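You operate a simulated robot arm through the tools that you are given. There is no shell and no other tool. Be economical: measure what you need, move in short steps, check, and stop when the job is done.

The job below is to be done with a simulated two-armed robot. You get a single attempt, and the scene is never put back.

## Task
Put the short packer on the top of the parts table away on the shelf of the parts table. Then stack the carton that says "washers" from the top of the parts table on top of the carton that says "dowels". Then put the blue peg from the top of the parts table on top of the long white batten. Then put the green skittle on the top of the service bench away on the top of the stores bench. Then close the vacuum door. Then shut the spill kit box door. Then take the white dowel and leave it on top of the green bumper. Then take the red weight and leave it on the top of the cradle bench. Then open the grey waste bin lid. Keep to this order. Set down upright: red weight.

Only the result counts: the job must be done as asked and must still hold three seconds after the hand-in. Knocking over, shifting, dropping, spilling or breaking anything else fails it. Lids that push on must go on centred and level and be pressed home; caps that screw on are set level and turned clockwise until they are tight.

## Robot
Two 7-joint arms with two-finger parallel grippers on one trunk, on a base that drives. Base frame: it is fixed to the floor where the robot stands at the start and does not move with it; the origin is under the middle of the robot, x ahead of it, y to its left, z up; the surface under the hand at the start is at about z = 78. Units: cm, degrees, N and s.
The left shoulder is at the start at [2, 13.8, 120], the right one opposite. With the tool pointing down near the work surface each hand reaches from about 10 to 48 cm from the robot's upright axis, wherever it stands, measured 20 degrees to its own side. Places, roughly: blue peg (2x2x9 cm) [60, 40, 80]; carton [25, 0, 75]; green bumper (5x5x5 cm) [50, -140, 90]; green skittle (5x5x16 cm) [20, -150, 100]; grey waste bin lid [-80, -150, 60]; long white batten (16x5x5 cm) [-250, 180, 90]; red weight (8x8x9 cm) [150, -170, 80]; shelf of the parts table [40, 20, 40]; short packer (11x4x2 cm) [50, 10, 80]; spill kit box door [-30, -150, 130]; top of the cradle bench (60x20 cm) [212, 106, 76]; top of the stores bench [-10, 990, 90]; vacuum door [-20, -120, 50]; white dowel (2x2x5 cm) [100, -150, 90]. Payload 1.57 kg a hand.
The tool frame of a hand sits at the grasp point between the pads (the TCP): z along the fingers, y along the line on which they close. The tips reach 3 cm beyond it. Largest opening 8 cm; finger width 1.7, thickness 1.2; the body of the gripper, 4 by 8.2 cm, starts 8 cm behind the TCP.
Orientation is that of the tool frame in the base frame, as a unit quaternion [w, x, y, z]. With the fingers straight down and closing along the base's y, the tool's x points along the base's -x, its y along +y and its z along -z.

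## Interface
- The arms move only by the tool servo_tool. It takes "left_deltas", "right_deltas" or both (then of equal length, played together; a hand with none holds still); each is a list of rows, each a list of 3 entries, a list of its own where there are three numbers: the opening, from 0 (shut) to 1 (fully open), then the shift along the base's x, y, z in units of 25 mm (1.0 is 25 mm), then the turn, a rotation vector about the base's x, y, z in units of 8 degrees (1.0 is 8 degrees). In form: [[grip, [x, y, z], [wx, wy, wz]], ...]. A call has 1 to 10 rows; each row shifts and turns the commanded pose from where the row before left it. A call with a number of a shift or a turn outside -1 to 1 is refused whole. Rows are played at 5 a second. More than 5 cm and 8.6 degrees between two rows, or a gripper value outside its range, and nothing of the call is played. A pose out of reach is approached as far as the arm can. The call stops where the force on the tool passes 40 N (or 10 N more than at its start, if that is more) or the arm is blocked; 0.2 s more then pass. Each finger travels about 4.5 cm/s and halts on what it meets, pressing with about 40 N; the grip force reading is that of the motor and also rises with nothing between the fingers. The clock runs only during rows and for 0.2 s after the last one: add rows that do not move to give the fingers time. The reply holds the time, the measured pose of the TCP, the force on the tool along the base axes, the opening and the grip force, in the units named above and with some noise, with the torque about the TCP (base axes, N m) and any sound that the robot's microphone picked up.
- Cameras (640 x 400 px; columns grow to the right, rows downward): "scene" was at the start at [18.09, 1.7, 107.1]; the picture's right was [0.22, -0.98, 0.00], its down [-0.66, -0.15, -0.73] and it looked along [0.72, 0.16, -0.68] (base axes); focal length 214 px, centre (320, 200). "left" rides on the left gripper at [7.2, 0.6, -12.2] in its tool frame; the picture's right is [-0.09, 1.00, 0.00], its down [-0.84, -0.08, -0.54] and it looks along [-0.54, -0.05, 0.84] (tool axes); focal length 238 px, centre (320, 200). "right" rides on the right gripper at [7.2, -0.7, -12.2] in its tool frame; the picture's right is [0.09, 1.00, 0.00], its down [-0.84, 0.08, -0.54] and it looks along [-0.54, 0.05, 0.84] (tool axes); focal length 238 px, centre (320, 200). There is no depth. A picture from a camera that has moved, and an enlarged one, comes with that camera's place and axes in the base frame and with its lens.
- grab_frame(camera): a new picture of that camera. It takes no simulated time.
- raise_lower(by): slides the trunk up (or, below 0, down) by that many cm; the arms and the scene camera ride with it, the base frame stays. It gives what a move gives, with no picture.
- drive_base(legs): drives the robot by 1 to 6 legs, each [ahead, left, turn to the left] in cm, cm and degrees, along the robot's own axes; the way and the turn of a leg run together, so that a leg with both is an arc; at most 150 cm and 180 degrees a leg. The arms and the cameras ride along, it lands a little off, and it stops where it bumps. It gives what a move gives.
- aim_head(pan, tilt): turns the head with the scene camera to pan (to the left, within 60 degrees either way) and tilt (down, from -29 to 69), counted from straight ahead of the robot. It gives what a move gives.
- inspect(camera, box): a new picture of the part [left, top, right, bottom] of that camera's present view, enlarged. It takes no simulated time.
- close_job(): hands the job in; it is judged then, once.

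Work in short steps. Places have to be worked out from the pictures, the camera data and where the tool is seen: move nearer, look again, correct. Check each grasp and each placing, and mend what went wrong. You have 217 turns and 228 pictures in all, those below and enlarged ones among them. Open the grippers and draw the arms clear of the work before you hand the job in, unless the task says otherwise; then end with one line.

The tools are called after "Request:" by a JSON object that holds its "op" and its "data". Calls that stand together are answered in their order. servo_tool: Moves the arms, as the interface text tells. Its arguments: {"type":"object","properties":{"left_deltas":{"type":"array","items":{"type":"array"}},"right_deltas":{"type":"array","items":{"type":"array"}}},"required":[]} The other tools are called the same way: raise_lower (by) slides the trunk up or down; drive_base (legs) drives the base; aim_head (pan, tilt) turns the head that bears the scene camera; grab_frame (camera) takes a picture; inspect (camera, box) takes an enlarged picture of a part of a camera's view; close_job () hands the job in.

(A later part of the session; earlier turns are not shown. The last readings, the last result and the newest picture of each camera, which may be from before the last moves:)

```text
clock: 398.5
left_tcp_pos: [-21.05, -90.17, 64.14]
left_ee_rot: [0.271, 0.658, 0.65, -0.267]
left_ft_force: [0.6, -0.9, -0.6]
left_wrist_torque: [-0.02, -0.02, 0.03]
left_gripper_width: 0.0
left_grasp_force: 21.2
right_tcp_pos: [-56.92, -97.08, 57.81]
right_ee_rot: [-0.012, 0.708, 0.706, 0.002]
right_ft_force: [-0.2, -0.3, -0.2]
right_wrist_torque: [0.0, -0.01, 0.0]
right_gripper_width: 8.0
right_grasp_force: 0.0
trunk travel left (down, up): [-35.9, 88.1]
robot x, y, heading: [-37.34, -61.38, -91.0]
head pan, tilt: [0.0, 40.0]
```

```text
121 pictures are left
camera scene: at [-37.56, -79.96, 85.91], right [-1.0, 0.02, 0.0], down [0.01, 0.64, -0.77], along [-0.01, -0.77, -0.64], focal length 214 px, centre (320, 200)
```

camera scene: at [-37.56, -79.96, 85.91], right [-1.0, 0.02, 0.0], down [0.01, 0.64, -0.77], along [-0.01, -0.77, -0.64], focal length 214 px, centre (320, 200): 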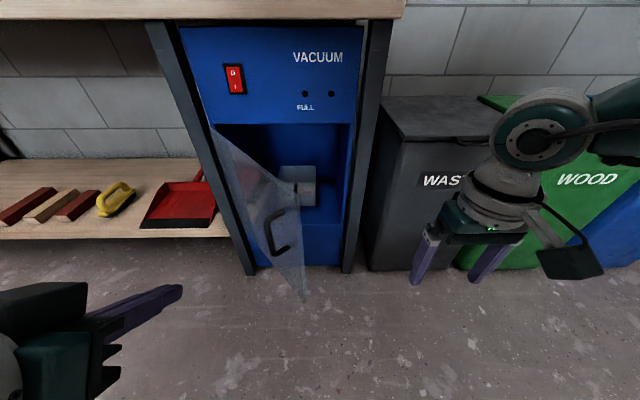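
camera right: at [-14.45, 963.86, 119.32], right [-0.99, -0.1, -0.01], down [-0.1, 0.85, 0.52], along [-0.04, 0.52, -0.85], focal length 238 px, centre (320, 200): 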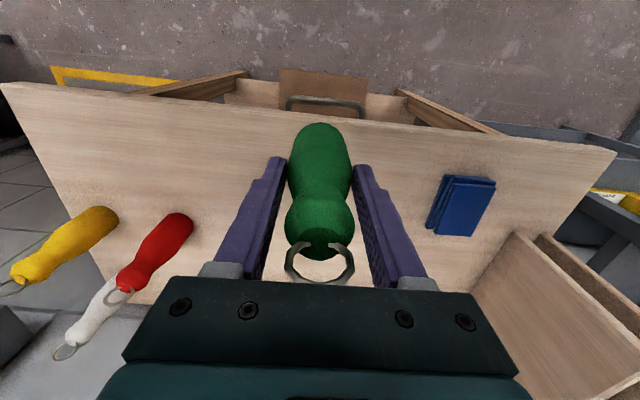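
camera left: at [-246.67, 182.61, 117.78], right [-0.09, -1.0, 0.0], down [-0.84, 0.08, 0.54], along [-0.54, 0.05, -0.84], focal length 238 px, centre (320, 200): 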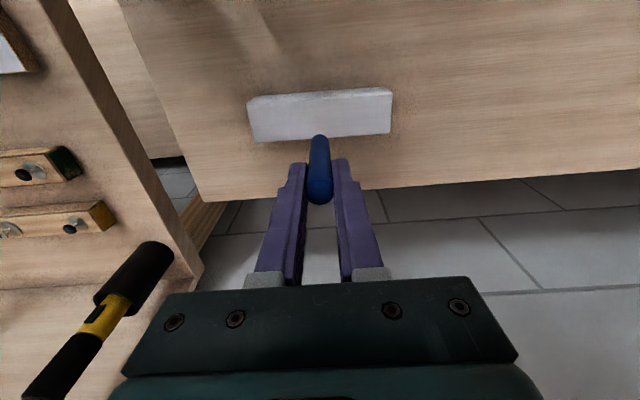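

I drive 10 cm ahead, bring the fingertip to the door's outer face and begin the push.

Request:
{"op": "drive_base", "data": {"legs": [[10, 0, 1]]}}

Request:
{"op": "servo_tool", "data": {"left_deltas": [[0, [-0.4, -0.8, -0.2], [0, 0, 0]], [0, [-0.4, -0.8, -0.2], [0, 0, 0]], [0, [-0.4, -0.8, -0.2], [0, 0, 0]], [0, [-0.4, -0.8, -0.2], [0, 0, 0]], [0, [0, 0, 0], [0, 0, 0]]]}}

Request:
{"op": "grab_frame", "data": {"camera": "scene"}}

```text
clock: 399.6
left_tcp_pos: [-20.4, -99.95, 64.26]
left_ee_rot: [0.273, 0.652, 0.656, -0.264]
left_ft_force: [-0.1, 0.1, -0.4]
left_wrist_torque: [0.0, -0.02, 0.0]
left_gripper_width: 0.0
left_grasp_force: 21.5
right_tcp_pos: [-56.25, -107.57, 57.74]
right_ee_rot: [-0.012, 0.701, 0.713, 0.002]
right_ft_force: [0.4, 0.7, 0.2]
right_wrist_torque: [0.01, 0.01, 0.0]
right_gripper_width: 7.97
right_grasp_force: 0.2
trunk travel left (down, up): [-35.9, 88.1]
robot x, y, heading: [-37.62, -72.02, -89.9]
head pan, tilt: [0.0, 40.0]
```

```text
clock: 400.8
left_tcp_pos: [-24.63, -108.02, 62.19]
left_ee_rot: [0.273, 0.652, 0.656, -0.264]
left_ft_force: [0.5, 0.4, 0.5]
left_wrist_torque: [0.01, -0.02, -0.01]
left_gripper_width: 0.02
left_grasp_force: 21.2
right_tcp_pos: [-56.17, -107.52, 57.61]
right_ee_rot: [-0.011, 0.701, 0.713, 0.002]
right_ft_force: [-0.4, 0.6, 0.5]
right_wrist_torque: [0.01, -0.01, -0.03]
right_gripper_width: 7.98
right_grasp_force: 0.1
trunk travel left (down, up): [-35.9, 88.1]
robot x, y, heading: [-37.03, -71.83, -89.8]
head pan, tilt: [0.0, 40.0]
```

```text
120 pictures are left
camera scene: at [-37.25, -90.12, 85.9], right [-1.0, 0.0, 0.0], down [0.0, 0.64, -0.77], along [0.0, -0.77, -0.64], focal length 214 px, centre (320, 200)
```

scene: 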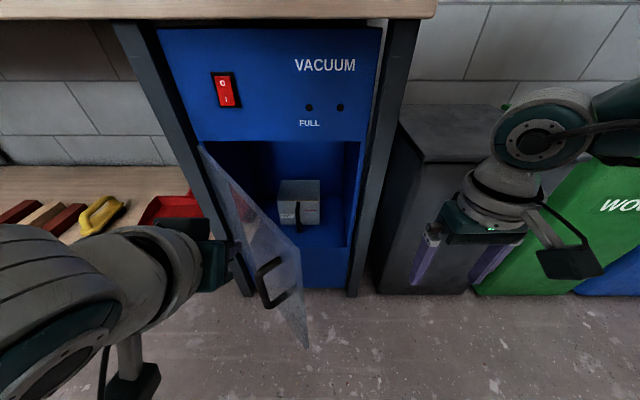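

The fingertip is beside the door face above the handle. I push along the closing arc.

Request:
{"op": "servo_tool", "data": {"left_deltas": [[0, [-0.4, -0.35, 0], [0, 0, 0]], [0, [-0.4, -0.35, 0], [0, 0, 0]], [0, [-0.4, -0.38, 0], [0, 0, 0]], [0, [-0.36, -0.42, 0], [0, 0, 0]], [0, [-0.34, -0.45, 0], [0, 0, 0]], [0, [-0.32, -0.48, 0], [0, 0, 0]], [0, [-0.3, -0.5, 0], [0, 0, 0]]]}}

Request:
{"op": "grab_frame", "data": {"camera": "scene"}}

```text
clock: 402.4
left_tcp_pos: [-30.84, -115.39, 62.36]
left_ee_rot: [0.273, 0.652, 0.656, -0.265]
left_ft_force: [0.2, 0.7, 0.1]
left_wrist_torque: [0.0, 0.01, 0.01]
left_gripper_width: 0.0
left_grasp_force: 20.9
right_tcp_pos: [-56.44, -107.7, 57.63]
right_ee_rot: [-0.012, 0.701, 0.713, 0.001]
right_ft_force: [0.0, 0.5, 0.4]
right_wrist_torque: [-0.03, 0.03, 0.02]
right_gripper_width: 7.99
right_grasp_force: 0.2
trunk travel left (down, up): [-35.9, 88.1]
robot x, y, heading: [-37.33, -71.74, -90.0]
head pan, tilt: [0.0, 40.0]
```

```text
119 pictures are left
camera scene: at [-37.3, -90.18, 85.91], right [-1.0, 0.0, 0.0], down [0.0, 0.64, -0.77], along [0.0, -0.77, -0.64], focal length 214 px, centre (320, 200)
```

scene: 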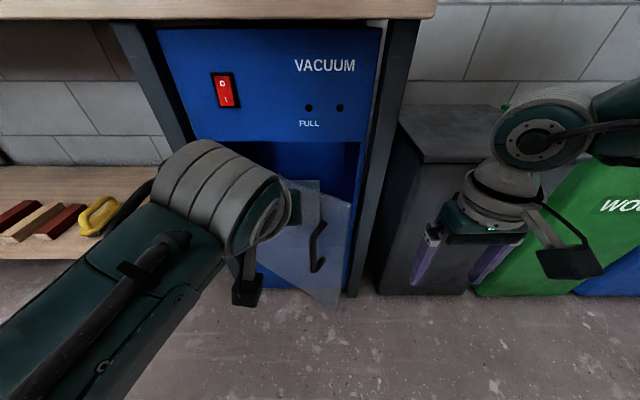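

The door is closing well. I continue the push by driving 9 cm ahead and slightly right, keeping the hand still.

Request:
{"op": "drive_base", "data": {"legs": [[9, -2.5, 0]]}}

Request:
{"op": "grab_frame", "data": {"camera": "scene"}}

```text
clock: 403.6
left_tcp_pos: [-33.45, -124.16, 62.28]
left_ee_rot: [0.272, 0.652, 0.657, -0.264]
left_ft_force: [0.2, -0.4, 0.1]
left_wrist_torque: [-0.01, 0.01, 0.02]
left_gripper_width: 0.0
left_grasp_force: 21.6
right_tcp_pos: [-58.89, -116.73, 57.8]
right_ee_rot: [-0.012, 0.701, 0.713, 0.002]
right_ft_force: [-0.8, 0.1, -0.5]
right_wrist_torque: [0.02, -0.01, 0.02]
right_gripper_width: 8.0
right_grasp_force: 0.0
trunk travel left (down, up): [-35.9, 88.1]
robot x, y, heading: [-40.14, -80.38, -89.9]
head pan, tilt: [0.0, 40.0]
```

```text
118 pictures are left
camera scene: at [-39.86, -99.2, 85.91], right [-1.0, 0.0, 0.0], down [0.0, 0.64, -0.77], along [0.0, -0.77, -0.64], focal length 214 px, centre (320, 200)
```

scene: 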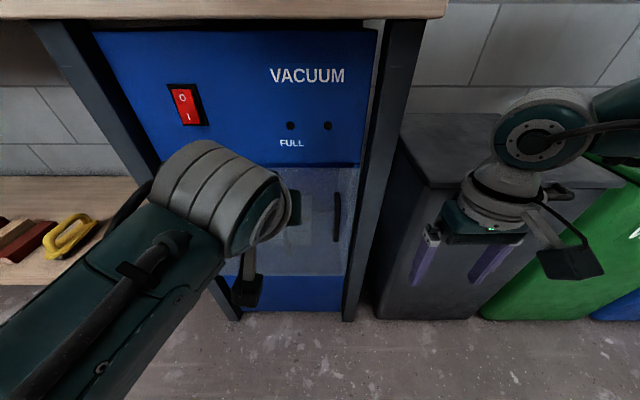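

Nearly shut. I push straight in with small steps until I feel resistance.

Request:
{"op": "servo_tool", "data": {"left_deltas": [[0, [0, -0.4, 0], [0, 0, 0]], [0, [0, -0.4, 0], [0, 0, 0]], [0, [0, -0.4, 0], [0, 0, 0]], [0, [0, -0.4, 0], [0, 0, 0]], [0, [0, -0.4, 0], [0, 0, 0]], [0, [0, -0.4, 0], [0, 0, 0]], [0, [0, -0.4, 0], [0, 0, 0]]]}}

Request:
{"op": "grab_frame", "data": {"camera": "scene"}}

```text
clock: 405.0
left_tcp_pos: [-33.59, -129.02, 61.59]
left_ee_rot: [0.264, 0.655, 0.66, -0.257]
left_ft_force: [1.3, 29.5, 11.9]
left_wrist_torque: [0.19, 0.03, 0.02]
left_gripper_width: 0.01
left_grasp_force: 21.8
right_tcp_pos: [-58.67, -115.68, 57.39]
right_ee_rot: [-0.014, 0.7, 0.714, 0.005]
right_ft_force: [0.1, -0.2, -0.2]
right_wrist_torque: [0.0, -0.02, 0.05]
right_gripper_width: 7.99
right_grasp_force: 0.1
trunk travel left (down, up): [-35.9, 88.1]
robot x, y, heading: [-40.04, -80.65, -89.6]
head pan, tilt: [0.0, 40.0]
stopped in row 7 (left hand): the force on the tool passed its limit at 64 N (the readings are from after the stop); the commanded pose is now the measured one
```

```text
117 pictures are left
camera scene: at [-39.77, -98.37, 85.79], right [-1.0, 0.0, 0.0], down [0.0, 0.65, -0.76], along [0.0, -0.76, -0.65], focal length 214 px, centre (320, 200)
```

scene: 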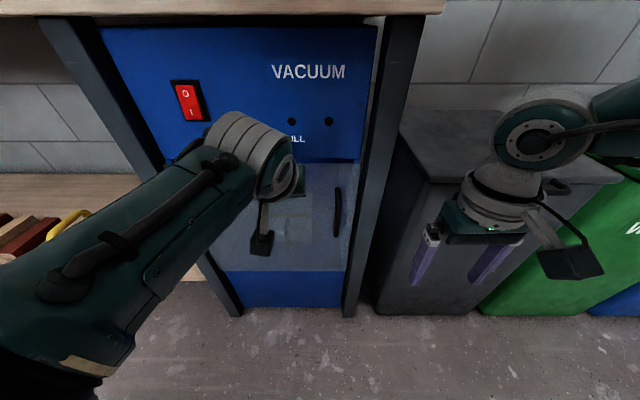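

The door hit its stop. I withdraw the hand, back up and check.

Request:
{"op": "servo_tool", "data": {"left_deltas": [[0, [0, 0.6, 0], [0, 0, 0]], [0, [0, 0.8, 0], [0, 0, 0]], [0, [0, 0.8, 0], [0, 0, 0]], [0, [0.3, 0.8, 0], [0, 0, 0]], [0, [0.3, 0.8, 0], [0, 0, 0]]]}}

Request:
{"op": "drive_base", "data": {"legs": [[-20, 0, 0]]}}

Request:
{"op": "grab_frame", "data": {"camera": "scene"}}

```text
clock: 406.2
left_tcp_pos: [-32.06, -120.61, 62.23]
left_ee_rot: [0.269, 0.653, 0.658, -0.261]
left_ft_force: [-0.3, -0.1, -0.5]
left_wrist_torque: [-0.01, -0.02, 0.01]
left_gripper_width: 0.0
left_grasp_force: 21.7
right_tcp_pos: [-58.92, -116.45, 57.74]
right_ee_rot: [-0.013, 0.701, 0.713, 0.003]
right_ft_force: [-0.3, 0.6, 0.5]
right_wrist_torque: [0.02, 0.04, 0.01]
right_gripper_width: 8.0
right_grasp_force: 0.0
trunk travel left (down, up): [-35.9, 88.1]
robot x, y, heading: [-40.12, -80.71, -89.8]
head pan, tilt: [0.0, 40.0]
```

```text
clock: 407.9
left_tcp_pos: [-31.98, -100.42, 62.25]
left_ee_rot: [0.27, 0.652, 0.659, -0.262]
left_ft_force: [-0.7, 0.2, 0.0]
left_wrist_torque: [0.0, 0.02, 0.01]
left_gripper_width: 0.03
left_grasp_force: 21.5
right_tcp_pos: [-58.8, -96.46, 57.71]
right_ee_rot: [-0.012, 0.699, 0.715, 0.001]
right_ft_force: [0.0, -0.7, -0.2]
right_wrist_torque: [0.01, 0.0, -0.02]
right_gripper_width: 8.0
right_grasp_force: 0.1
trunk travel left (down, up): [-35.9, 88.1]
robot x, y, heading: [-40.15, -59.95, -89.3]
head pan, tilt: [0.0, 40.0]
```

```text
116 pictures are left
camera scene: at [-39.88, -78.89, 85.9], right [-1.0, -0.01, 0.0], down [-0.01, 0.64, -0.77], along [0.01, -0.77, -0.64], focal length 214 px, centre (320, 200)
```

scene: 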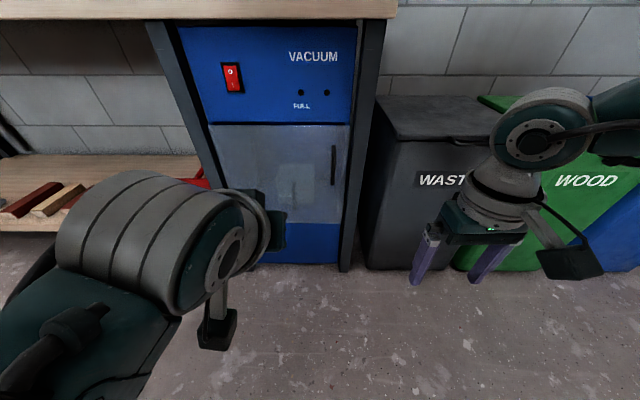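

The vacuum door is shut. The spill-kit door is hinged at (-47, -159), free edge at (-18.5, -135.4), about 39° open, z 115–140. I raise the trunk and bring the left hand in front of it.

Request:
{"op": "raise_lower", "data": {"by": 40}}

Request:
{"op": "raise_lower", "data": {"by": 30}}

Request:
{"op": "drive_base", "data": {"legs": [[36, 0, -0.7]]}}

Request:
{"op": "aim_head", "data": {"pan": 0, "tilt": 35}}

Request:
{"op": "grab_frame", "data": {"camera": "scene"}}

```text
clock: 411.7
left_tcp_pos: [-31.88, -100.47, 102.36]
left_ee_rot: [0.27, 0.652, 0.659, -0.262]
left_ft_force: [0.0, 0.6, 0.6]
left_wrist_torque: [0.0, 0.01, 0.01]
left_gripper_width: 0.0
left_grasp_force: 21.2
right_tcp_pos: [-58.64, -96.49, 97.75]
right_ee_rot: [-0.012, 0.699, 0.715, 0.001]
right_ft_force: [0.3, 0.7, 0.5]
right_wrist_torque: [-0.01, 0.0, -0.01]
right_gripper_width: 7.99
right_grasp_force: 0.0
trunk travel left (down, up): [-75.9, 48.1]
robot x, y, heading: [-39.84, -60.45, -89.2]
head pan, tilt: [0.0, 40.0]
```

```text
clock: 414.7
left_tcp_pos: [-32.0, -100.44, 132.27]
left_ee_rot: [0.27, 0.652, 0.659, -0.261]
left_ft_force: [0.9, -0.5, -1.1]
left_wrist_torque: [0.0, 0.0, 0.01]
left_gripper_width: 0.0
left_grasp_force: 21.5
right_tcp_pos: [-58.77, -96.49, 127.75]
right_ee_rot: [-0.012, 0.699, 0.715, 0.001]
right_ft_force: [0.1, 0.3, -0.4]
right_wrist_torque: [-0.02, -0.04, 0.02]
right_gripper_width: 8.0
right_grasp_force: 0.0
trunk travel left (down, up): [-105.9, 18.1]
robot x, y, heading: [-39.85, -60.12, -89.6]
head pan, tilt: [0.0, 40.0]
```

```text
clock: 417.0
left_tcp_pos: [-31.62, -136.23, 132.3]
left_ee_rot: [0.271, 0.651, 0.659, -0.261]
left_ft_force: [0.1, -0.1, 0.6]
left_wrist_torque: [0.0, 0.0, -0.01]
left_gripper_width: 0.0
left_grasp_force: 21.5
right_tcp_pos: [-58.35, -132.33, 127.63]
right_ee_rot: [-0.012, 0.698, 0.716, 0.001]
right_ft_force: [0.2, 0.3, 0.0]
right_wrist_torque: [-0.01, 0.0, 0.01]
right_gripper_width: 8.01
right_grasp_force: 0.1
trunk travel left (down, up): [-105.9, 18.1]
robot x, y, heading: [-39.87, -96.06, -89.5]
head pan, tilt: [0.0, 40.0]
```

```text
clock: 417.6
left_tcp_pos: [-31.54, -136.27, 132.33]
left_ee_rot: [0.27, 0.651, 0.66, -0.26]
left_ft_force: [-0.3, 0.6, -0.4]
left_wrist_torque: [-0.01, -0.06, 0.01]
left_gripper_width: 0.02
left_grasp_force: 21.5
right_tcp_pos: [-58.49, -132.32, 127.71]
right_ee_rot: [-0.012, 0.698, 0.716, 0.002]
right_ft_force: [0.6, 1.0, 0.0]
right_wrist_torque: [-0.04, 0.01, -0.03]
right_gripper_width: 8.01
right_grasp_force: 0.2
trunk travel left (down, up): [-105.9, 18.1]
robot x, y, heading: [-39.44, -96.36, -89.4]
head pan, tilt: [0.0, 35.0]
```

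```text
115 pictures are left
camera scene: at [-39.56, -115.06, 156.66], right [-1.0, -0.01, 0.0], down [-0.01, 0.57, -0.82], along [0.01, -0.82, -0.57], focal length 214 px, centre (320, 200)
```

scene: 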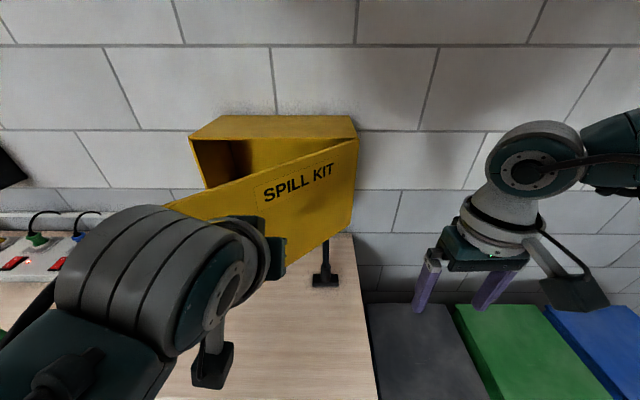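

The hand is in front of the door face. I push inward along the arc.

Request:
{"op": "servo_tool", "data": {"left_deltas": [[0, [0.15, -0.5, 0], [0, 0, 0]], [0, [0.15, -0.5, 0], [0, 0, 0]], [0, [0.2, -0.5, 0], [0, 0, 0]], [0, [0.2, -0.5, 0], [0, 0, 0]], [0, [0.2, -0.5, 0], [0, 0, 0]], [0, [0.2, -0.5, 0], [0, 0, 0]], [0, [0.2, -0.5, 0], [0, 0, 0]], [0, [0.2, -0.5, 0], [0, 0, 0]]]}}

Request:
{"op": "grab_frame", "data": {"camera": "scene"}}

```text
clock: 419.4
left_tcp_pos: [-27.74, -146.47, 132.29]
left_ee_rot: [0.269, 0.651, 0.66, -0.26]
left_ft_force: [0.9, -0.8, -0.7]
left_wrist_torque: [-0.02, 0.0, 0.0]
left_gripper_width: 0.0
left_grasp_force: 21.3
right_tcp_pos: [-58.38, -132.32, 127.65]
right_ee_rot: [-0.012, 0.699, 0.715, 0.001]
right_ft_force: [0.2, -0.6, 0.4]
right_wrist_torque: [-0.03, 0.01, 0.01]
right_gripper_width: 7.99
right_grasp_force: 0.0
trunk travel left (down, up): [-105.9, 18.1]
robot x, y, heading: [-39.89, -96.24, -89.5]
head pan, tilt: [0.0, 35.0]
```

```text
114 pictures are left
camera scene: at [-39.56, -115.06, 156.66], right [-1.0, -0.01, 0.0], down [-0.01, 0.57, -0.82], along [0.01, -0.82, -0.57], focal length 214 px, centre (320, 200)
```

scene: 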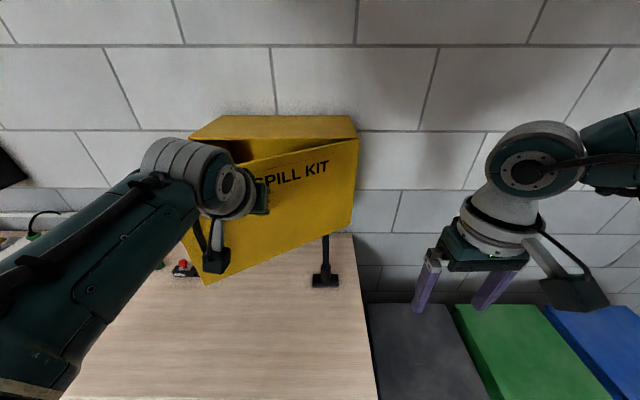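

The door is closing. I drive 8 cm forward and then push to the stop.

Request:
{"op": "drive_base", "data": {"legs": [[7, 0, 0]]}}

Request:
{"op": "servo_tool", "data": {"left_deltas": [[0, [0, -0.4, 0], [0, 0, 0]], [0, [0, -0.4, 0], [0, 0, 0]], [0, [0, -0.4, 0], [0, 0, 0]], [0, [0, -0.4, 0], [0, 0, 0]], [0, [0, -0.4, 0], [0, 0, 0]], [0, [0, -0.4, 0], [0, 0, 0]]]}}

Request:
{"op": "grab_frame", "data": {"camera": "scene"}}

```text
clock: 420.5
left_tcp_pos: [-27.64, -153.35, 132.45]
left_ee_rot: [0.27, 0.651, 0.66, -0.261]
left_ft_force: [-0.9, 0.1, -1.1]
left_wrist_torque: [-0.01, -0.01, -0.02]
left_gripper_width: 0.02
left_grasp_force: 21.0
right_tcp_pos: [-58.31, -139.2, 127.57]
right_ee_rot: [-0.013, 0.698, 0.716, 0.001]
right_ft_force: [0.4, -0.2, 0.2]
right_wrist_torque: [-0.01, -0.02, -0.04]
right_gripper_width: 8.0
right_grasp_force: 0.1
trunk travel left (down, up): [-105.9, 18.1]
robot x, y, heading: [-39.67, -103.05, -89.2]
head pan, tilt: [0.0, 35.0]
```

```text
clock: 421.9
left_tcp_pos: [-27.55, -159.17, 132.23]
left_ee_rot: [0.27, 0.651, 0.66, -0.261]
left_ft_force: [0.3, -0.7, -0.2]
left_wrist_torque: [-0.01, -0.03, 0.0]
left_gripper_width: 0.0
left_grasp_force: 20.9
right_tcp_pos: [-58.25, -139.17, 127.69]
right_ee_rot: [-0.013, 0.698, 0.715, 0.001]
right_ft_force: [0.5, -0.5, -0.9]
right_wrist_torque: [-0.04, -0.05, 0.03]
right_gripper_width: 7.98
right_grasp_force: 0.1
trunk travel left (down, up): [-105.9, 18.1]
robot x, y, heading: [-39.75, -103.2, -89.2]
head pan, tilt: [0.0, 35.0]
```

```text
113 pictures are left
camera scene: at [-39.47, -121.92, 156.66], right [-1.0, -0.01, 0.0], down [-0.01, 0.57, -0.82], along [0.01, -0.82, -0.57], focal length 214 px, centre (320, 200)
```

scene: 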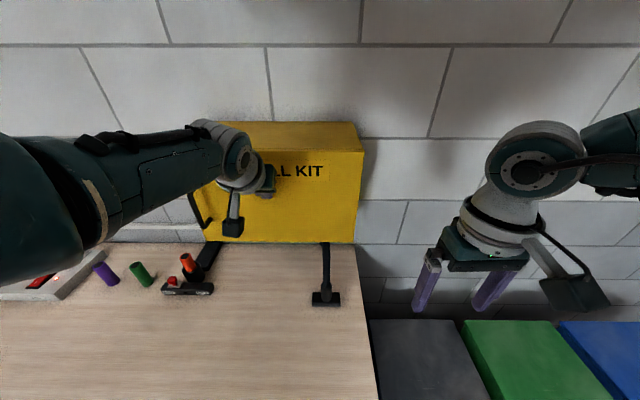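

Almost closed but no resistance yet, so I keep pushing with small steps.

Request:
{"op": "servo_tool", "data": {"left_deltas": [[0, [0, -0.3, 0], [0, 0, 0]], [0, [0, -0.3, 0], [0, 0, 0]], [0, [0, -0.3, 0], [0, 0, 0]], [0, [0, -0.3, 0], [0, 0, 0]], [0, [0, -0.3, 0], [0, 0, 0]], [0, [0, -0.3, 0], [0, 0, 0]]]}}

Request:
{"op": "grab_frame", "data": {"camera": "scene"}}

```text
clock: 423.3
left_tcp_pos: [-27.42, -159.83, 132.39]
left_ee_rot: [0.27, 0.651, 0.66, -0.261]
left_ft_force: [0.0, 0.5, -0.7]
left_wrist_torque: [0.0, 0.01, 0.01]
left_gripper_width: 0.03
left_grasp_force: 22.0
left hand out of reach, approached as far as the arm can: row 2, 3, 4, 5, 6
right_tcp_pos: [-58.26, -139.27, 127.74]
right_ee_rot: [-0.013, 0.698, 0.716, 0.003]
right_ft_force: [0.5, -0.2, 0.0]
right_wrist_torque: [-0.01, -0.01, -0.02]
right_gripper_width: 7.99
right_grasp_force: 0.0
trunk travel left (down, up): [-105.9, 18.1]
robot x, y, heading: [-39.76, -102.82, -89.2]
head pan, tilt: [0.0, 35.0]
```

```text
112 pictures are left
camera scene: at [-39.47, -121.92, 156.66], right [-1.0, -0.01, 0.0], down [-0.01, 0.57, -0.82], along [0.01, -0.82, -0.57], focal length 214 px, centre (320, 200)
```

scene: 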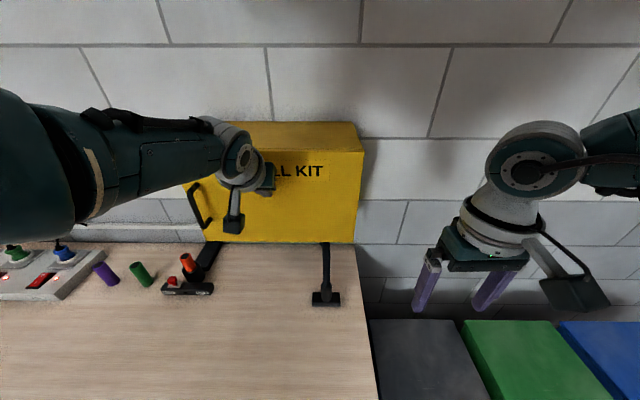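

The arm is at its limit, so I drive forward 3 cm to finish the push.

Request:
{"op": "drive_base", "data": {"legs": [[3, 0, 0]]}}

Request:
{"op": "servo_tool", "data": {"left_deltas": [[0, [0, -0.1, 0], [0, 0, 0]], [0, [0, -0.1, 0], [0, 0, 0]]]}}

Request:
{"op": "grab_frame", "data": {"camera": "scene"}}

```text
clock: 424.0
left_tcp_pos: [-27.5, -160.02, 131.91]
left_ee_rot: [0.262, 0.653, 0.664, -0.252]
left_ft_force: [1.1, 12.4, 5.2]
left_wrist_torque: [0.06, -0.06, 0.03]
left_gripper_width: 0.0
left_grasp_force: 21.5
right_tcp_pos: [-58.22, -139.93, 127.58]
right_ee_rot: [-0.012, 0.697, 0.717, 0.002]
right_ft_force: [0.3, 0.6, -0.6]
right_wrist_torque: [0.03, 0.02, 0.02]
right_gripper_width: 7.99
right_grasp_force: 0.2
trunk travel left (down, up): [-105.9, 18.1]
robot x, y, heading: [-39.51, -104.17, -89.1]
head pan, tilt: [0.0, 35.0]
stopped in leg 1: the force on the tool passed its limit at 247 N (the readings are from after the stop); the commanded pose is now the measured one
```

```text
clock: 424.6
left_tcp_pos: [-27.59, -160.09, 131.81]
left_ee_rot: [0.263, 0.652, 0.665, -0.252]
left_ft_force: [0.5, 13.7, 2.6]
left_wrist_torque: [0.15, -0.08, 0.03]
left_gripper_width: 0.0
left_grasp_force: 20.9
left hand out of reach, approached as far as the arm can: row 2
right_tcp_pos: [-58.25, -139.93, 127.72]
right_ee_rot: [-0.012, 0.697, 0.717, 0.002]
right_ft_force: [0.2, -0.4, 0.2]
right_wrist_torque: [-0.01, 0.04, -0.02]
right_gripper_width: 7.97
right_grasp_force: 0.0
trunk travel left (down, up): [-105.9, 18.1]
robot x, y, heading: [-39.86, -103.98, -89.5]
head pan, tilt: [0.0, 35.0]
```

```text
111 pictures are left
camera scene: at [-39.4, -122.71, 156.63], right [-1.0, -0.01, 0.0], down [-0.01, 0.57, -0.82], along [0.01, -0.82, -0.57], focal length 214 px, centre (320, 200)
```

scene: 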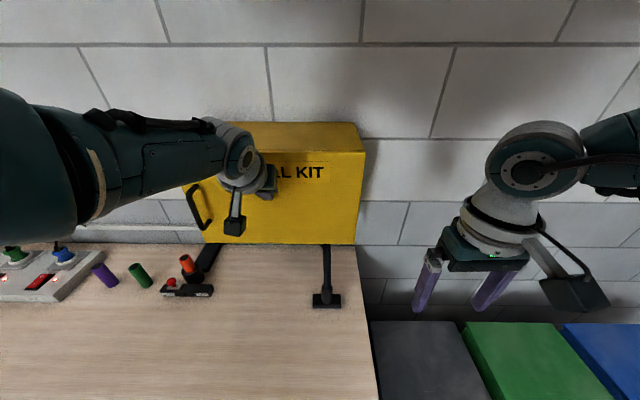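

The door is against its stop. I back off and check that it's shut.

Request:
{"op": "servo_tool", "data": {"left_deltas": [[0, [0, 0.5, 0], [0, 0, 0]], [0, [0, 0.8, 0], [0, 0, 0]], [0, [0, 0.8, 0], [0, 0, 0]]]}}

Request:
{"op": "drive_base", "data": {"legs": [[-42, 0, 0]]}}

Request:
{"op": "aim_head", "data": {"pan": 0, "tilt": 25}}

Request:
{"op": "grab_frame", "data": {"camera": "scene"}}

```text
clock: 425.4
left_tcp_pos: [-27.63, -154.98, 132.01]
left_ee_rot: [0.264, 0.652, 0.664, -0.253]
left_ft_force: [0.1, 0.1, 0.3]
left_wrist_torque: [0.01, -0.01, 0.02]
left_gripper_width: 0.01
left_grasp_force: 21.2
right_tcp_pos: [-58.25, -140.05, 127.66]
right_ee_rot: [-0.012, 0.698, 0.716, 0.003]
right_ft_force: [-0.2, -0.4, -0.2]
right_wrist_torque: [0.02, -0.01, 0.0]
right_gripper_width: 7.99
right_grasp_force: 0.1
trunk travel left (down, up): [-105.9, 18.1]
robot x, y, heading: [-39.64, -103.7, -89.2]
head pan, tilt: [0.0, 35.0]
```

```text
clock: 428.0
left_tcp_pos: [-27.85, -113.66, 131.97]
left_ee_rot: [0.264, 0.649, 0.667, -0.252]
left_ft_force: [-0.4, -0.2, -0.3]
left_wrist_torque: [0.03, -0.02, 0.01]
left_gripper_width: 0.0
left_grasp_force: 21.4
right_tcp_pos: [-58.56, -98.86, 127.76]
right_ee_rot: [-0.012, 0.694, 0.72, 0.002]
right_ft_force: [-0.4, 0.0, 0.7]
right_wrist_torque: [0.02, 0.0, -0.01]
right_gripper_width: 8.0
right_grasp_force: 0.0
trunk travel left (down, up): [-105.9, 18.1]
robot x, y, heading: [-40.09, -62.9, -88.7]
head pan, tilt: [0.0, 35.0]
```

```text
clock: 428.7
left_tcp_pos: [-27.94, -113.55, 132.01]
left_ee_rot: [0.266, 0.649, 0.667, -0.252]
left_ft_force: [-1.1, -0.5, -0.2]
left_wrist_torque: [-0.02, 0.01, 0.04]
left_gripper_width: 0.01
left_grasp_force: 21.2
right_tcp_pos: [-58.71, -98.91, 127.79]
right_ee_rot: [-0.012, 0.695, 0.719, 0.002]
right_ft_force: [0.0, 0.4, 0.5]
right_wrist_torque: [-0.02, -0.01, -0.02]
right_gripper_width: 8.0
right_grasp_force: 0.0
trunk travel left (down, up): [-105.9, 18.1]
robot x, y, heading: [-40.53, -62.48, -89.0]
head pan, tilt: [0.0, 25.0]
```

```text
110 pictures are left
camera scene: at [-39.93, -81.83, 158.23], right [-1.0, -0.02, 0.0], down [-0.01, 0.42, -0.91], along [0.02, -0.91, -0.42], focal length 214 px, centre (320, 200)
```

scene: 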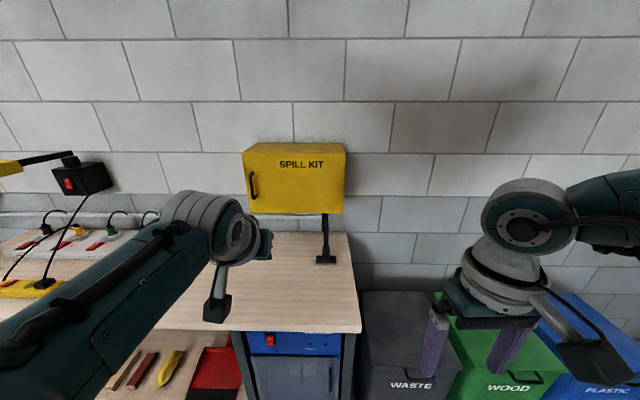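

Both doors are shut. Now the white dowel near (100, -150): I move to x ≈ 75 and restore the left hand to vertical.

Request:
{"op": "servo_tool", "data": {"left_deltas": [[1, [0, 0.3, 0], [0.9, 0, 0]], [1, [0, 0.3, 0], [0.9, 0, 0]], [1, [0, 0.3, 0], [0.9, 0, 0]], [1, [0, 0, 0], [0.9, 0, 0]], [1, [0, 0, 0], [0.9, 0, 0]], [1, [0, 0, 0], [0.9, 0, 0]]]}}

Request:
{"op": "drive_base", "data": {"legs": [[0, 115, -0.5]]}}

Request:
{"op": "aim_head", "data": {"pan": 0, "tilt": 30}}

Request:
{"op": "grab_frame", "data": {"camera": "scene"}}

```text
clock: 430.1
left_tcp_pos: [-27.41, -107.16, 133.21]
left_ee_rot: [0.007, 0.701, 0.713, 0.011]
left_ft_force: [1.2, -0.1, -0.2]
left_wrist_torque: [0.03, -0.01, -0.01]
left_gripper_width: 8.0
left_grasp_force: 0.0
left hand out of reach, approached as far as the arm can: row 5, 6
right_tcp_pos: [-58.66, -98.99, 127.73]
right_ee_rot: [-0.011, 0.695, 0.719, 0.002]
right_ft_force: [0.6, -0.1, -0.2]
right_wrist_torque: [0.02, 0.01, 0.0]
right_gripper_width: 7.99
right_grasp_force: 0.0
trunk travel left (down, up): [-105.9, 18.1]
robot x, y, heading: [-40.44, -62.18, -88.9]
head pan, tilt: [0.0, 25.0]
```

```text
clock: 435.9
left_tcp_pos: [85.8, -105.65, 133.25]
left_ee_rot: [0.007, 0.705, 0.709, 0.011]
left_ft_force: [0.3, -0.8, 0.6]
left_wrist_torque: [0.01, -0.02, 0.0]
left_gripper_width: 8.0
left_grasp_force: 0.0
right_tcp_pos: [54.73, -97.0, 127.61]
right_ee_rot: [-0.011, 0.699, 0.715, 0.003]
right_ft_force: [-0.8, -0.2, 0.4]
right_wrist_torque: [0.04, 0.02, 0.02]
right_gripper_width: 8.0
right_grasp_force: 0.1
trunk travel left (down, up): [-105.9, 18.1]
robot x, y, heading: [73.67, -60.72, -89.5]
head pan, tilt: [0.0, 25.0]
```

```text
clock: 436.6
left_tcp_pos: [85.84, -105.58, 133.13]
left_ee_rot: [0.007, 0.705, 0.709, 0.01]
left_ft_force: [-0.4, 0.8, 0.1]
left_wrist_torque: [0.02, -0.01, 0.0]
left_gripper_width: 8.02
left_grasp_force: 0.1
right_tcp_pos: [54.81, -97.0, 127.74]
right_ee_rot: [-0.012, 0.699, 0.715, 0.002]
right_ft_force: [0.2, 0.6, 0.2]
right_wrist_torque: [0.04, -0.01, 0.03]
right_gripper_width: 8.0
right_grasp_force: 0.0
trunk travel left (down, up): [-105.9, 18.1]
robot x, y, heading: [73.74, -60.9, -89.5]
head pan, tilt: [0.0, 30.0]
```

```text
109 pictures are left
camera scene: at [73.7, -79.95, 157.44], right [-1.0, -0.01, 0.0], down [0.0, 0.5, -0.87], along [0.01, -0.87, -0.5], focal length 214 px, centre (320, 200)
```

scene: 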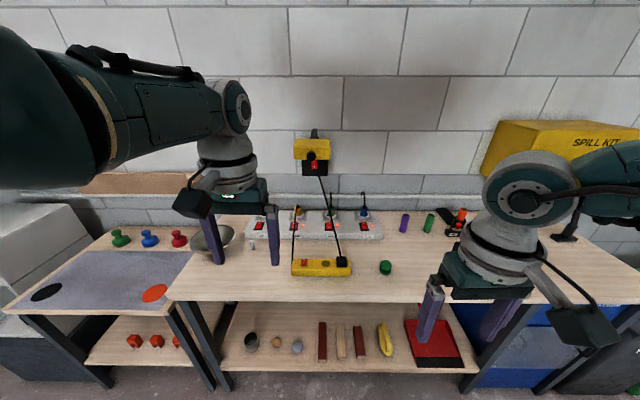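

Request:
{"op": "inspect", "data": {"camera": "scene", "box": [200, 200, 420, 300]}}

Request:
{"op": "grab_frame", "data": {"camera": "left"}}

```text
2.91 times, centred on (310, 250) of scene
camera zoom: at [73.7, -79.95, 157.44], right [-1.0, -0.01, 0.0], down [0.0, 0.5, -0.87], along [0.01, -0.87, -0.5], focal length 624 px, centre (349, 54)
```

zoom: 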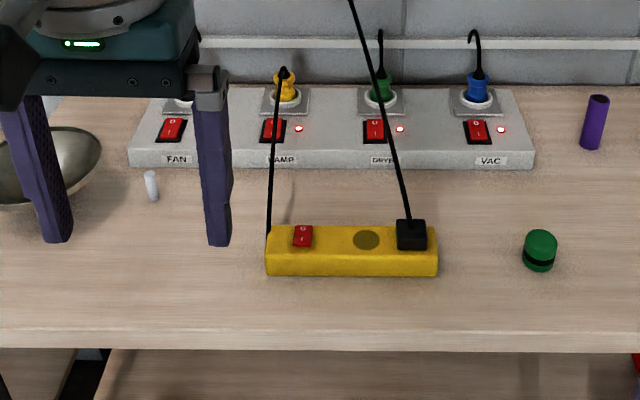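

```text
107 pictures are left
camera left: at [86.11, -98.31, 145.51], right [1.0, -0.09, 0.02], down [-0.09, -0.84, 0.54], along [-0.03, -0.54, -0.84], focal length 238 px, centre (320, 200)
```

left: 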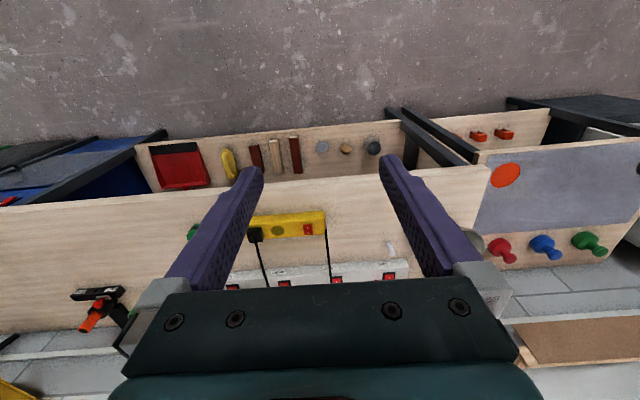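

The dowel stands at (104.6, -152) and the bumper is centred near (48.5, -140). I tuck the right hand up and back, clear of the cables, then drive so the left hand comes over the dowel.

Request:
{"op": "servo_tool", "data": {"right_deltas": [[0.5, [-0.6, 0.8, 0.6], [0, 0, 0]], [0.5, [-0.6, 0.8, 0.6], [0, 0, 0]], [0.5, [-0.6, 0.6, 0.6], [0, 0, 0]], [0.5, [0, 0.6, 0.6], [0, 0, 0]]]}}

Request:
{"op": "drive_base", "data": {"legs": [[0, 20.5, 0], [42, 0, 0]]}}

Request:
{"op": "raise_lower", "data": {"by": -18}}

Request:
{"op": "grab_frame", "data": {"camera": "left"}}

Request:
{"op": "grab_frame", "data": {"camera": "scene"}}

```text
clock: 437.6
left_tcp_pos: [85.88, -105.5, 133.31]
left_ee_rot: [0.007, 0.705, 0.709, 0.01]
left_ft_force: [0.3, -0.2, 1.1]
left_wrist_torque: [0.02, -0.04, 0.03]
left_gripper_width: 7.99
left_grasp_force: 0.0
right_tcp_pos: [50.39, -89.67, 133.43]
right_ee_rot: [-0.013, 0.699, 0.715, 0.001]
right_ft_force: [-0.1, -0.1, 0.2]
right_wrist_torque: [0.03, -0.05, -0.01]
right_gripper_width: 4.0
right_grasp_force: 0.0
trunk travel left (down, up): [-105.9, 18.1]
robot x, y, heading: [73.45, -60.56, -89.3]
head pan, tilt: [0.0, 30.0]
```

```text
clock: 441.4
left_tcp_pos: [107.2, -147.39, 133.23]
left_ee_rot: [0.007, 0.703, 0.711, 0.011]
left_ft_force: [-1.0, 0.6, -0.1]
left_wrist_torque: [-0.03, 0.03, 0.0]
left_gripper_width: 7.98
left_grasp_force: 0.0
right_tcp_pos: [71.64, -131.86, 133.32]
right_ee_rot: [-0.012, 0.696, 0.718, 0.002]
right_ft_force: [-0.4, 1.2, -0.4]
right_wrist_torque: [0.02, -0.01, 0.0]
right_gripper_width: 3.96
right_grasp_force: 0.0
trunk travel left (down, up): [-105.9, 18.1]
robot x, y, heading: [94.58, -102.67, -89.1]
head pan, tilt: [0.0, 30.0]
```

```text
clock: 443.4
left_tcp_pos: [107.27, -147.37, 115.26]
left_ee_rot: [0.006, 0.702, 0.712, 0.011]
left_ft_force: [-0.3, -0.2, -0.5]
left_wrist_torque: [-0.03, -0.02, 0.02]
left_gripper_width: 7.99
left_grasp_force: 0.0
right_tcp_pos: [71.51, -131.89, 115.46]
right_ee_rot: [-0.011, 0.696, 0.718, 0.001]
right_ft_force: [-0.4, 0.2, 1.0]
right_wrist_torque: [0.01, 0.0, -0.02]
right_gripper_width: 4.01
right_grasp_force: 0.1
trunk travel left (down, up): [-87.9, 36.1]
robot x, y, heading: [94.83, -102.31, -88.9]
head pan, tilt: [0.0, 30.0]
```

```text
106 pictures are left
camera left: at [107.39, -140.15, 127.5], right [1.0, -0.08, 0.02], down [-0.08, -0.84, 0.54], along [-0.02, -0.54, -0.84], focal length 238 px, centre (320, 200)
```

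left: 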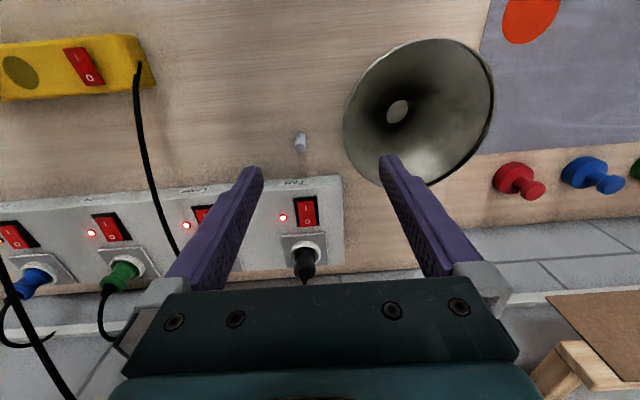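

```text
105 pictures are left
camera scene: at [94.81, -121.9, 139.44], right [-1.0, -0.02, 0.0], down [-0.01, 0.5, -0.87], along [0.02, -0.87, -0.5], focal length 214 px, centre (320, 200)
```

scene: 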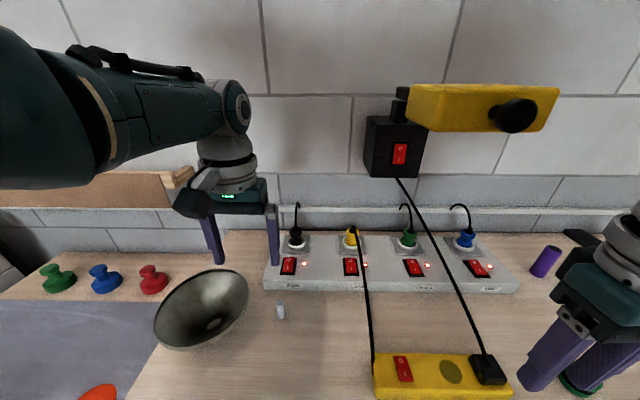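

The dowel check gives (104.5, -152). I move the left hand over it with a 4 cm opening and go down partway.

Request:
{"op": "servo_tool", "data": {"left_deltas": [[0.5, [-0.55, -0.9, 0], [0, 0, 0]], [0.5, [-0.55, -0.95, 0], [0, 0, 0]], [0.5, [0, 0, -0.8], [0, 0, 0]], [0.5, [0, 0, -0.8], [0, 0, 0]], [0.5, [0, 0, -0.8], [0, 0, 0]], [0.5, [0, 0, -0.8], [0, 0, 0]], [0.5, [0, 0, -0.8], [0, 0, 0]], [0.5, [0, 0, 0], [0, 0, 0]]]}}

Request:
{"op": "grab_frame", "data": {"camera": "left"}}

Request:
{"op": "grab_frame", "data": {"camera": "scene"}}

```text
clock: 445.2
left_tcp_pos: [106.69, -144.41, 108.39]
left_ee_rot: [0.007, 0.703, 0.711, 0.012]
left_ft_force: [-0.2, -0.4, 0.4]
left_wrist_torque: [0.01, 0.03, 0.01]
left_gripper_width: 4.0
left_grasp_force: 0.2
left hand out of reach, approached as far as the arm can: row 1, 2, 3, 4, 5, 6, 7
right_tcp_pos: [71.54, -131.74, 115.45]
right_ee_rot: [-0.012, 0.696, 0.718, 0.002]
right_ft_force: [0.4, -0.4, -0.2]
right_wrist_torque: [-0.02, 0.0, 0.01]
right_gripper_width: 3.99
right_grasp_force: 0.1
trunk travel left (down, up): [-87.9, 36.1]
robot x, y, heading: [94.28, -102.85, -88.8]
head pan, tilt: [0.0, 30.0]
```

```text
104 pictures are left
camera left: at [106.96, -137.16, 120.41], right [1.0, -0.08, 0.02], down [-0.08, -0.84, 0.54], along [-0.02, -0.54, -0.84], focal length 238 px, centre (320, 200)
```

left: 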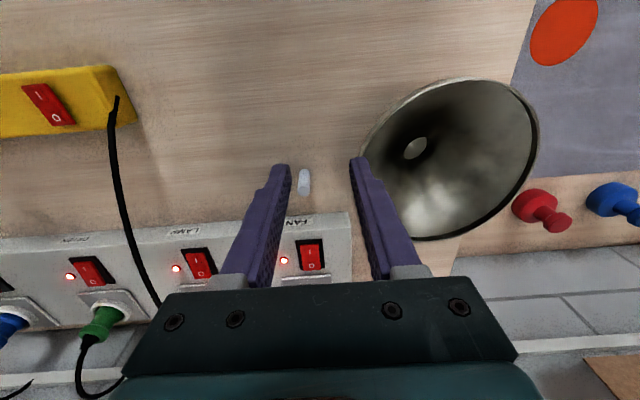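

```text
103 pictures are left
camera scene: at [94.81, -121.9, 139.44], right [-1.0, -0.02, 0.0], down [-0.01, 0.5, -0.87], along [0.02, -0.87, -0.5], focal length 214 px, centre (320, 200)
```

scene: 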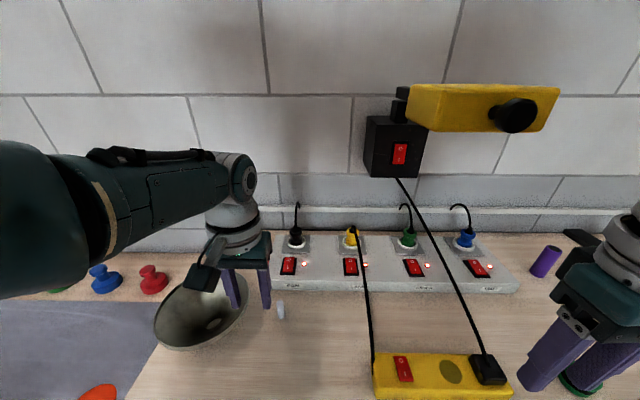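

The left hand reached its limit. I drive 7 cm closer and re-measure before going lower.

Request:
{"op": "drive_base", "data": {"legs": [[8, -2, 0]]}}

Request:
{"op": "servo_tool", "data": {"left_deltas": [[0.5, [0, 0, 0.1], [0, 0, 0]], [0.5, [0, 0, 0], [0, 0, 0]]]}}

Request:
{"op": "grab_frame", "data": {"camera": "left"}}

```text
clock: 446.3
left_tcp_pos: [104.93, -152.46, 108.27]
left_ee_rot: [0.006, 0.703, 0.711, 0.01]
left_ft_force: [0.5, -0.3, -0.2]
left_wrist_torque: [0.0, -0.04, 0.03]
left_gripper_width: 3.97
left_grasp_force: 0.1
right_tcp_pos: [69.6, -139.92, 115.33]
right_ee_rot: [-0.013, 0.696, 0.718, 0.003]
right_ft_force: [0.0, -0.5, -0.1]
right_wrist_torque: [-0.01, 0.0, 0.01]
right_gripper_width: 4.03
right_grasp_force: 0.0
trunk travel left (down, up): [-87.9, 36.1]
robot x, y, heading: [92.72, -111.29, -89.2]
head pan, tilt: [0.0, 30.0]
```

```text
clock: 446.9
left_tcp_pos: [104.84, -152.41, 108.37]
left_ee_rot: [0.007, 0.703, 0.711, 0.01]
left_ft_force: [0.5, 0.0, -0.8]
left_wrist_torque: [0.0, 0.03, 0.02]
left_gripper_width: 3.97
left_grasp_force: 0.0
right_tcp_pos: [69.79, -139.82, 115.35]
right_ee_rot: [-0.012, 0.696, 0.718, 0.002]
right_ft_force: [-0.3, -0.2, 0.3]
right_wrist_torque: [0.01, -0.01, 0.03]
right_gripper_width: 4.01
right_grasp_force: 0.1
trunk travel left (down, up): [-87.9, 36.1]
robot x, y, heading: [92.65, -110.82, -89.0]
head pan, tilt: [0.0, 30.0]
```

```text
102 pictures are left
camera left: at [105.11, -145.18, 120.65], right [1.0, -0.08, 0.02], down [-0.08, -0.84, 0.53], along [-0.02, -0.53, -0.84], focal length 238 px, centre (320, 200)
```

left: 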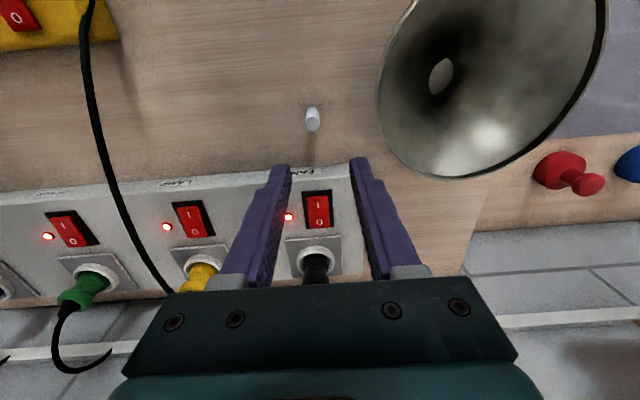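

The hand is right over the dowel. I lower the trunk 8 cm and finish with the arm.

Request:
{"op": "raise_lower", "data": {"by": -8}}

Request:
{"op": "servo_tool", "data": {"left_deltas": [[0.5, [-0.16, 0.16, -0.5], [0, 0, 0]], [0.5, [0, 0, -0.5], [0, 0, 0]], [0.5, [0, 0, -0.5], [0, 0, 0]], [0.5, [0, 0, -0.5], [0, 0, 0]], [0.5, [0, 0, -0.4], [0, 0, 0]], [0.5, [0, 0, 0], [0, 0, 0]]]}}

Request:
{"op": "grab_frame", "data": {"camera": "left"}}

```text
clock: 448.0
left_tcp_pos: [104.81, -152.43, 100.44]
left_ee_rot: [0.006, 0.703, 0.711, 0.011]
left_ft_force: [0.6, 0.3, -0.6]
left_wrist_torque: [-0.03, -0.03, -0.04]
left_gripper_width: 3.98
left_grasp_force: 0.0
right_tcp_pos: [69.67, -140.0, 107.38]
right_ee_rot: [-0.013, 0.696, 0.718, 0.002]
right_ft_force: [-0.9, 0.1, -0.5]
right_wrist_torque: [0.01, 0.02, 0.04]
right_gripper_width: 4.02
right_grasp_force: 0.0
trunk travel left (down, up): [-79.9, 44.1]
robot x, y, heading: [92.65, -110.81, -88.9]
head pan, tilt: [0.0, 30.0]
```

```text
clock: 449.4
left_tcp_pos: [105.04, -149.77, 95.72]
left_ee_rot: [0.007, 0.703, 0.712, 0.011]
left_ft_force: [0.6, 0.3, 0.1]
left_wrist_torque: [0.01, -0.01, 0.03]
left_gripper_width: 3.99
left_grasp_force: 0.0
left hand out of reach, approached as far as the arm can: row 2, 3, 4, 5
right_tcp_pos: [69.72, -139.96, 107.43]
right_ee_rot: [-0.012, 0.696, 0.718, 0.003]
right_ft_force: [0.0, -0.3, 0.8]
right_wrist_torque: [-0.02, 0.0, -0.03]
right_gripper_width: 3.99
right_grasp_force: 0.1
trunk travel left (down, up): [-79.9, 44.1]
robot x, y, heading: [92.55, -110.67, -89.0]
head pan, tilt: [0.0, 30.0]
```

```text
101 pictures are left
camera left: at [105.3, -142.51, 107.98], right [1.0, -0.08, 0.02], down [-0.08, -0.84, 0.54], along [-0.02, -0.54, -0.84], focal length 238 px, centre (320, 200)
```

left: 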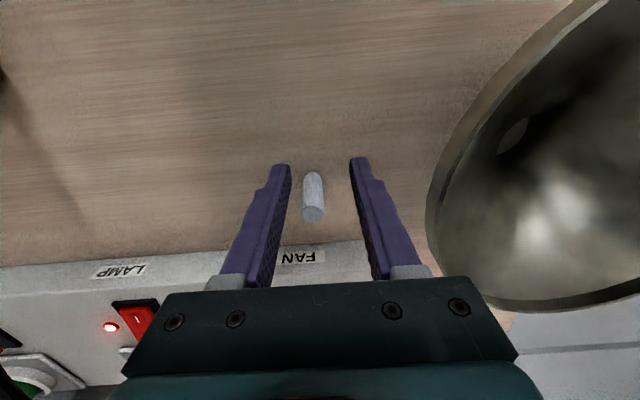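

I drive 2 cm forward and lower the trunk a bit to finish.

Request:
{"op": "drive_base", "data": {"legs": [[2.2, 0, 0]]}}

Request:
{"op": "raise_lower", "data": {"by": -1.4}}

Request:
{"op": "grab_frame", "data": {"camera": "left"}}

```text
clock: 450.2
left_tcp_pos: [105.07, -151.91, 95.66]
left_ee_rot: [0.007, 0.703, 0.712, 0.01]
left_ft_force: [0.4, 0.1, 0.3]
left_wrist_torque: [-0.04, -0.02, 0.0]
left_gripper_width: 4.01
left_grasp_force: 0.0
right_tcp_pos: [69.69, -142.09, 107.35]
right_ee_rot: [-0.013, 0.696, 0.718, 0.002]
right_ft_force: [-0.2, -0.3, -0.2]
right_wrist_torque: [0.0, -0.02, -0.02]
right_gripper_width: 4.01
right_grasp_force: 0.1
trunk travel left (down, up): [-79.9, 44.1]
robot x, y, heading: [92.6, -113.26, -89.1]
head pan, tilt: [0.0, 30.0]
```

```text
clock: 450.9
left_tcp_pos: [105.09, -151.92, 94.36]
left_ee_rot: [0.007, 0.703, 0.711, 0.01]
left_ft_force: [0.0, -0.4, 1.2]
left_wrist_torque: [-0.03, 0.0, 0.02]
left_gripper_width: 3.99
left_grasp_force: 0.0
right_tcp_pos: [69.67, -142.03, 106.02]
right_ee_rot: [-0.012, 0.696, 0.718, 0.002]
right_ft_force: [-0.3, -1.1, 0.0]
right_wrist_torque: [0.01, 0.0, -0.02]
right_gripper_width: 4.02
right_grasp_force: 0.0
trunk travel left (down, up): [-78.5, 45.5]
robot x, y, heading: [92.47, -112.76, -89.1]
head pan, tilt: [0.0, 30.0]
```

```text
100 pictures are left
camera left: at [105.31, -144.67, 106.58], right [1.0, -0.08, 0.02], down [-0.08, -0.84, 0.54], along [-0.02, -0.54, -0.84], focal length 238 px, centre (320, 200)
```

left: 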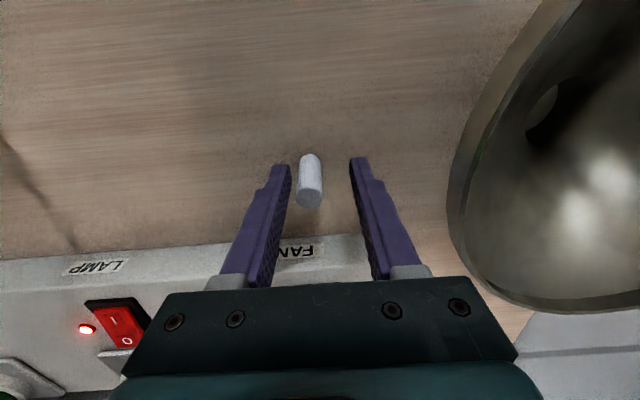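

Request:
{"op": "servo_tool", "data": {"left_deltas": [[0.5, [-0.22, 0, 0], [0, 0, 0]], [0.3, [0, 0, 0], [0, 0, 0]], [0, [0, 0, 0], [0, 0, 0]], [0, [0, 0, 0], [0, 0, 0]], [0, [0, 0, 0], [0, 0, 0]], [0, [0, 0, 0], [0, 0, 0]]]}}

Request:
{"op": "grab_frame", "data": {"camera": "left"}}

```text
clock: 452.2
left_tcp_pos: [104.57, -151.98, 94.31]
left_ee_rot: [0.007, 0.702, 0.712, 0.01]
left_ft_force: [-0.8, -0.3, -0.5]
left_wrist_torque: [0.02, 0.01, 0.02]
left_gripper_width: 1.38
left_grasp_force: 30.7
right_tcp_pos: [69.67, -141.88, 105.99]
right_ee_rot: [-0.012, 0.696, 0.718, 0.002]
right_ft_force: [0.3, -0.1, 0.5]
right_wrist_torque: [0.0, 0.0, 0.0]
right_gripper_width: 4.0
right_grasp_force: 0.0
trunk travel left (down, up): [-78.5, 45.5]
robot x, y, heading: [92.67, -112.82, -88.8]
head pan, tilt: [0.0, 30.0]
```

```text
99 pictures are left
camera left: at [104.76, -144.67, 106.51], right [1.0, -0.08, 0.02], down [-0.08, -0.84, 0.53], along [-0.02, -0.54, -0.84], focal length 238 px, centre (320, 200)
```

left: 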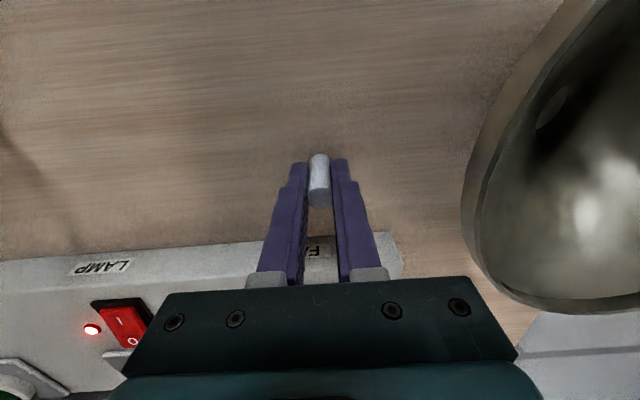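

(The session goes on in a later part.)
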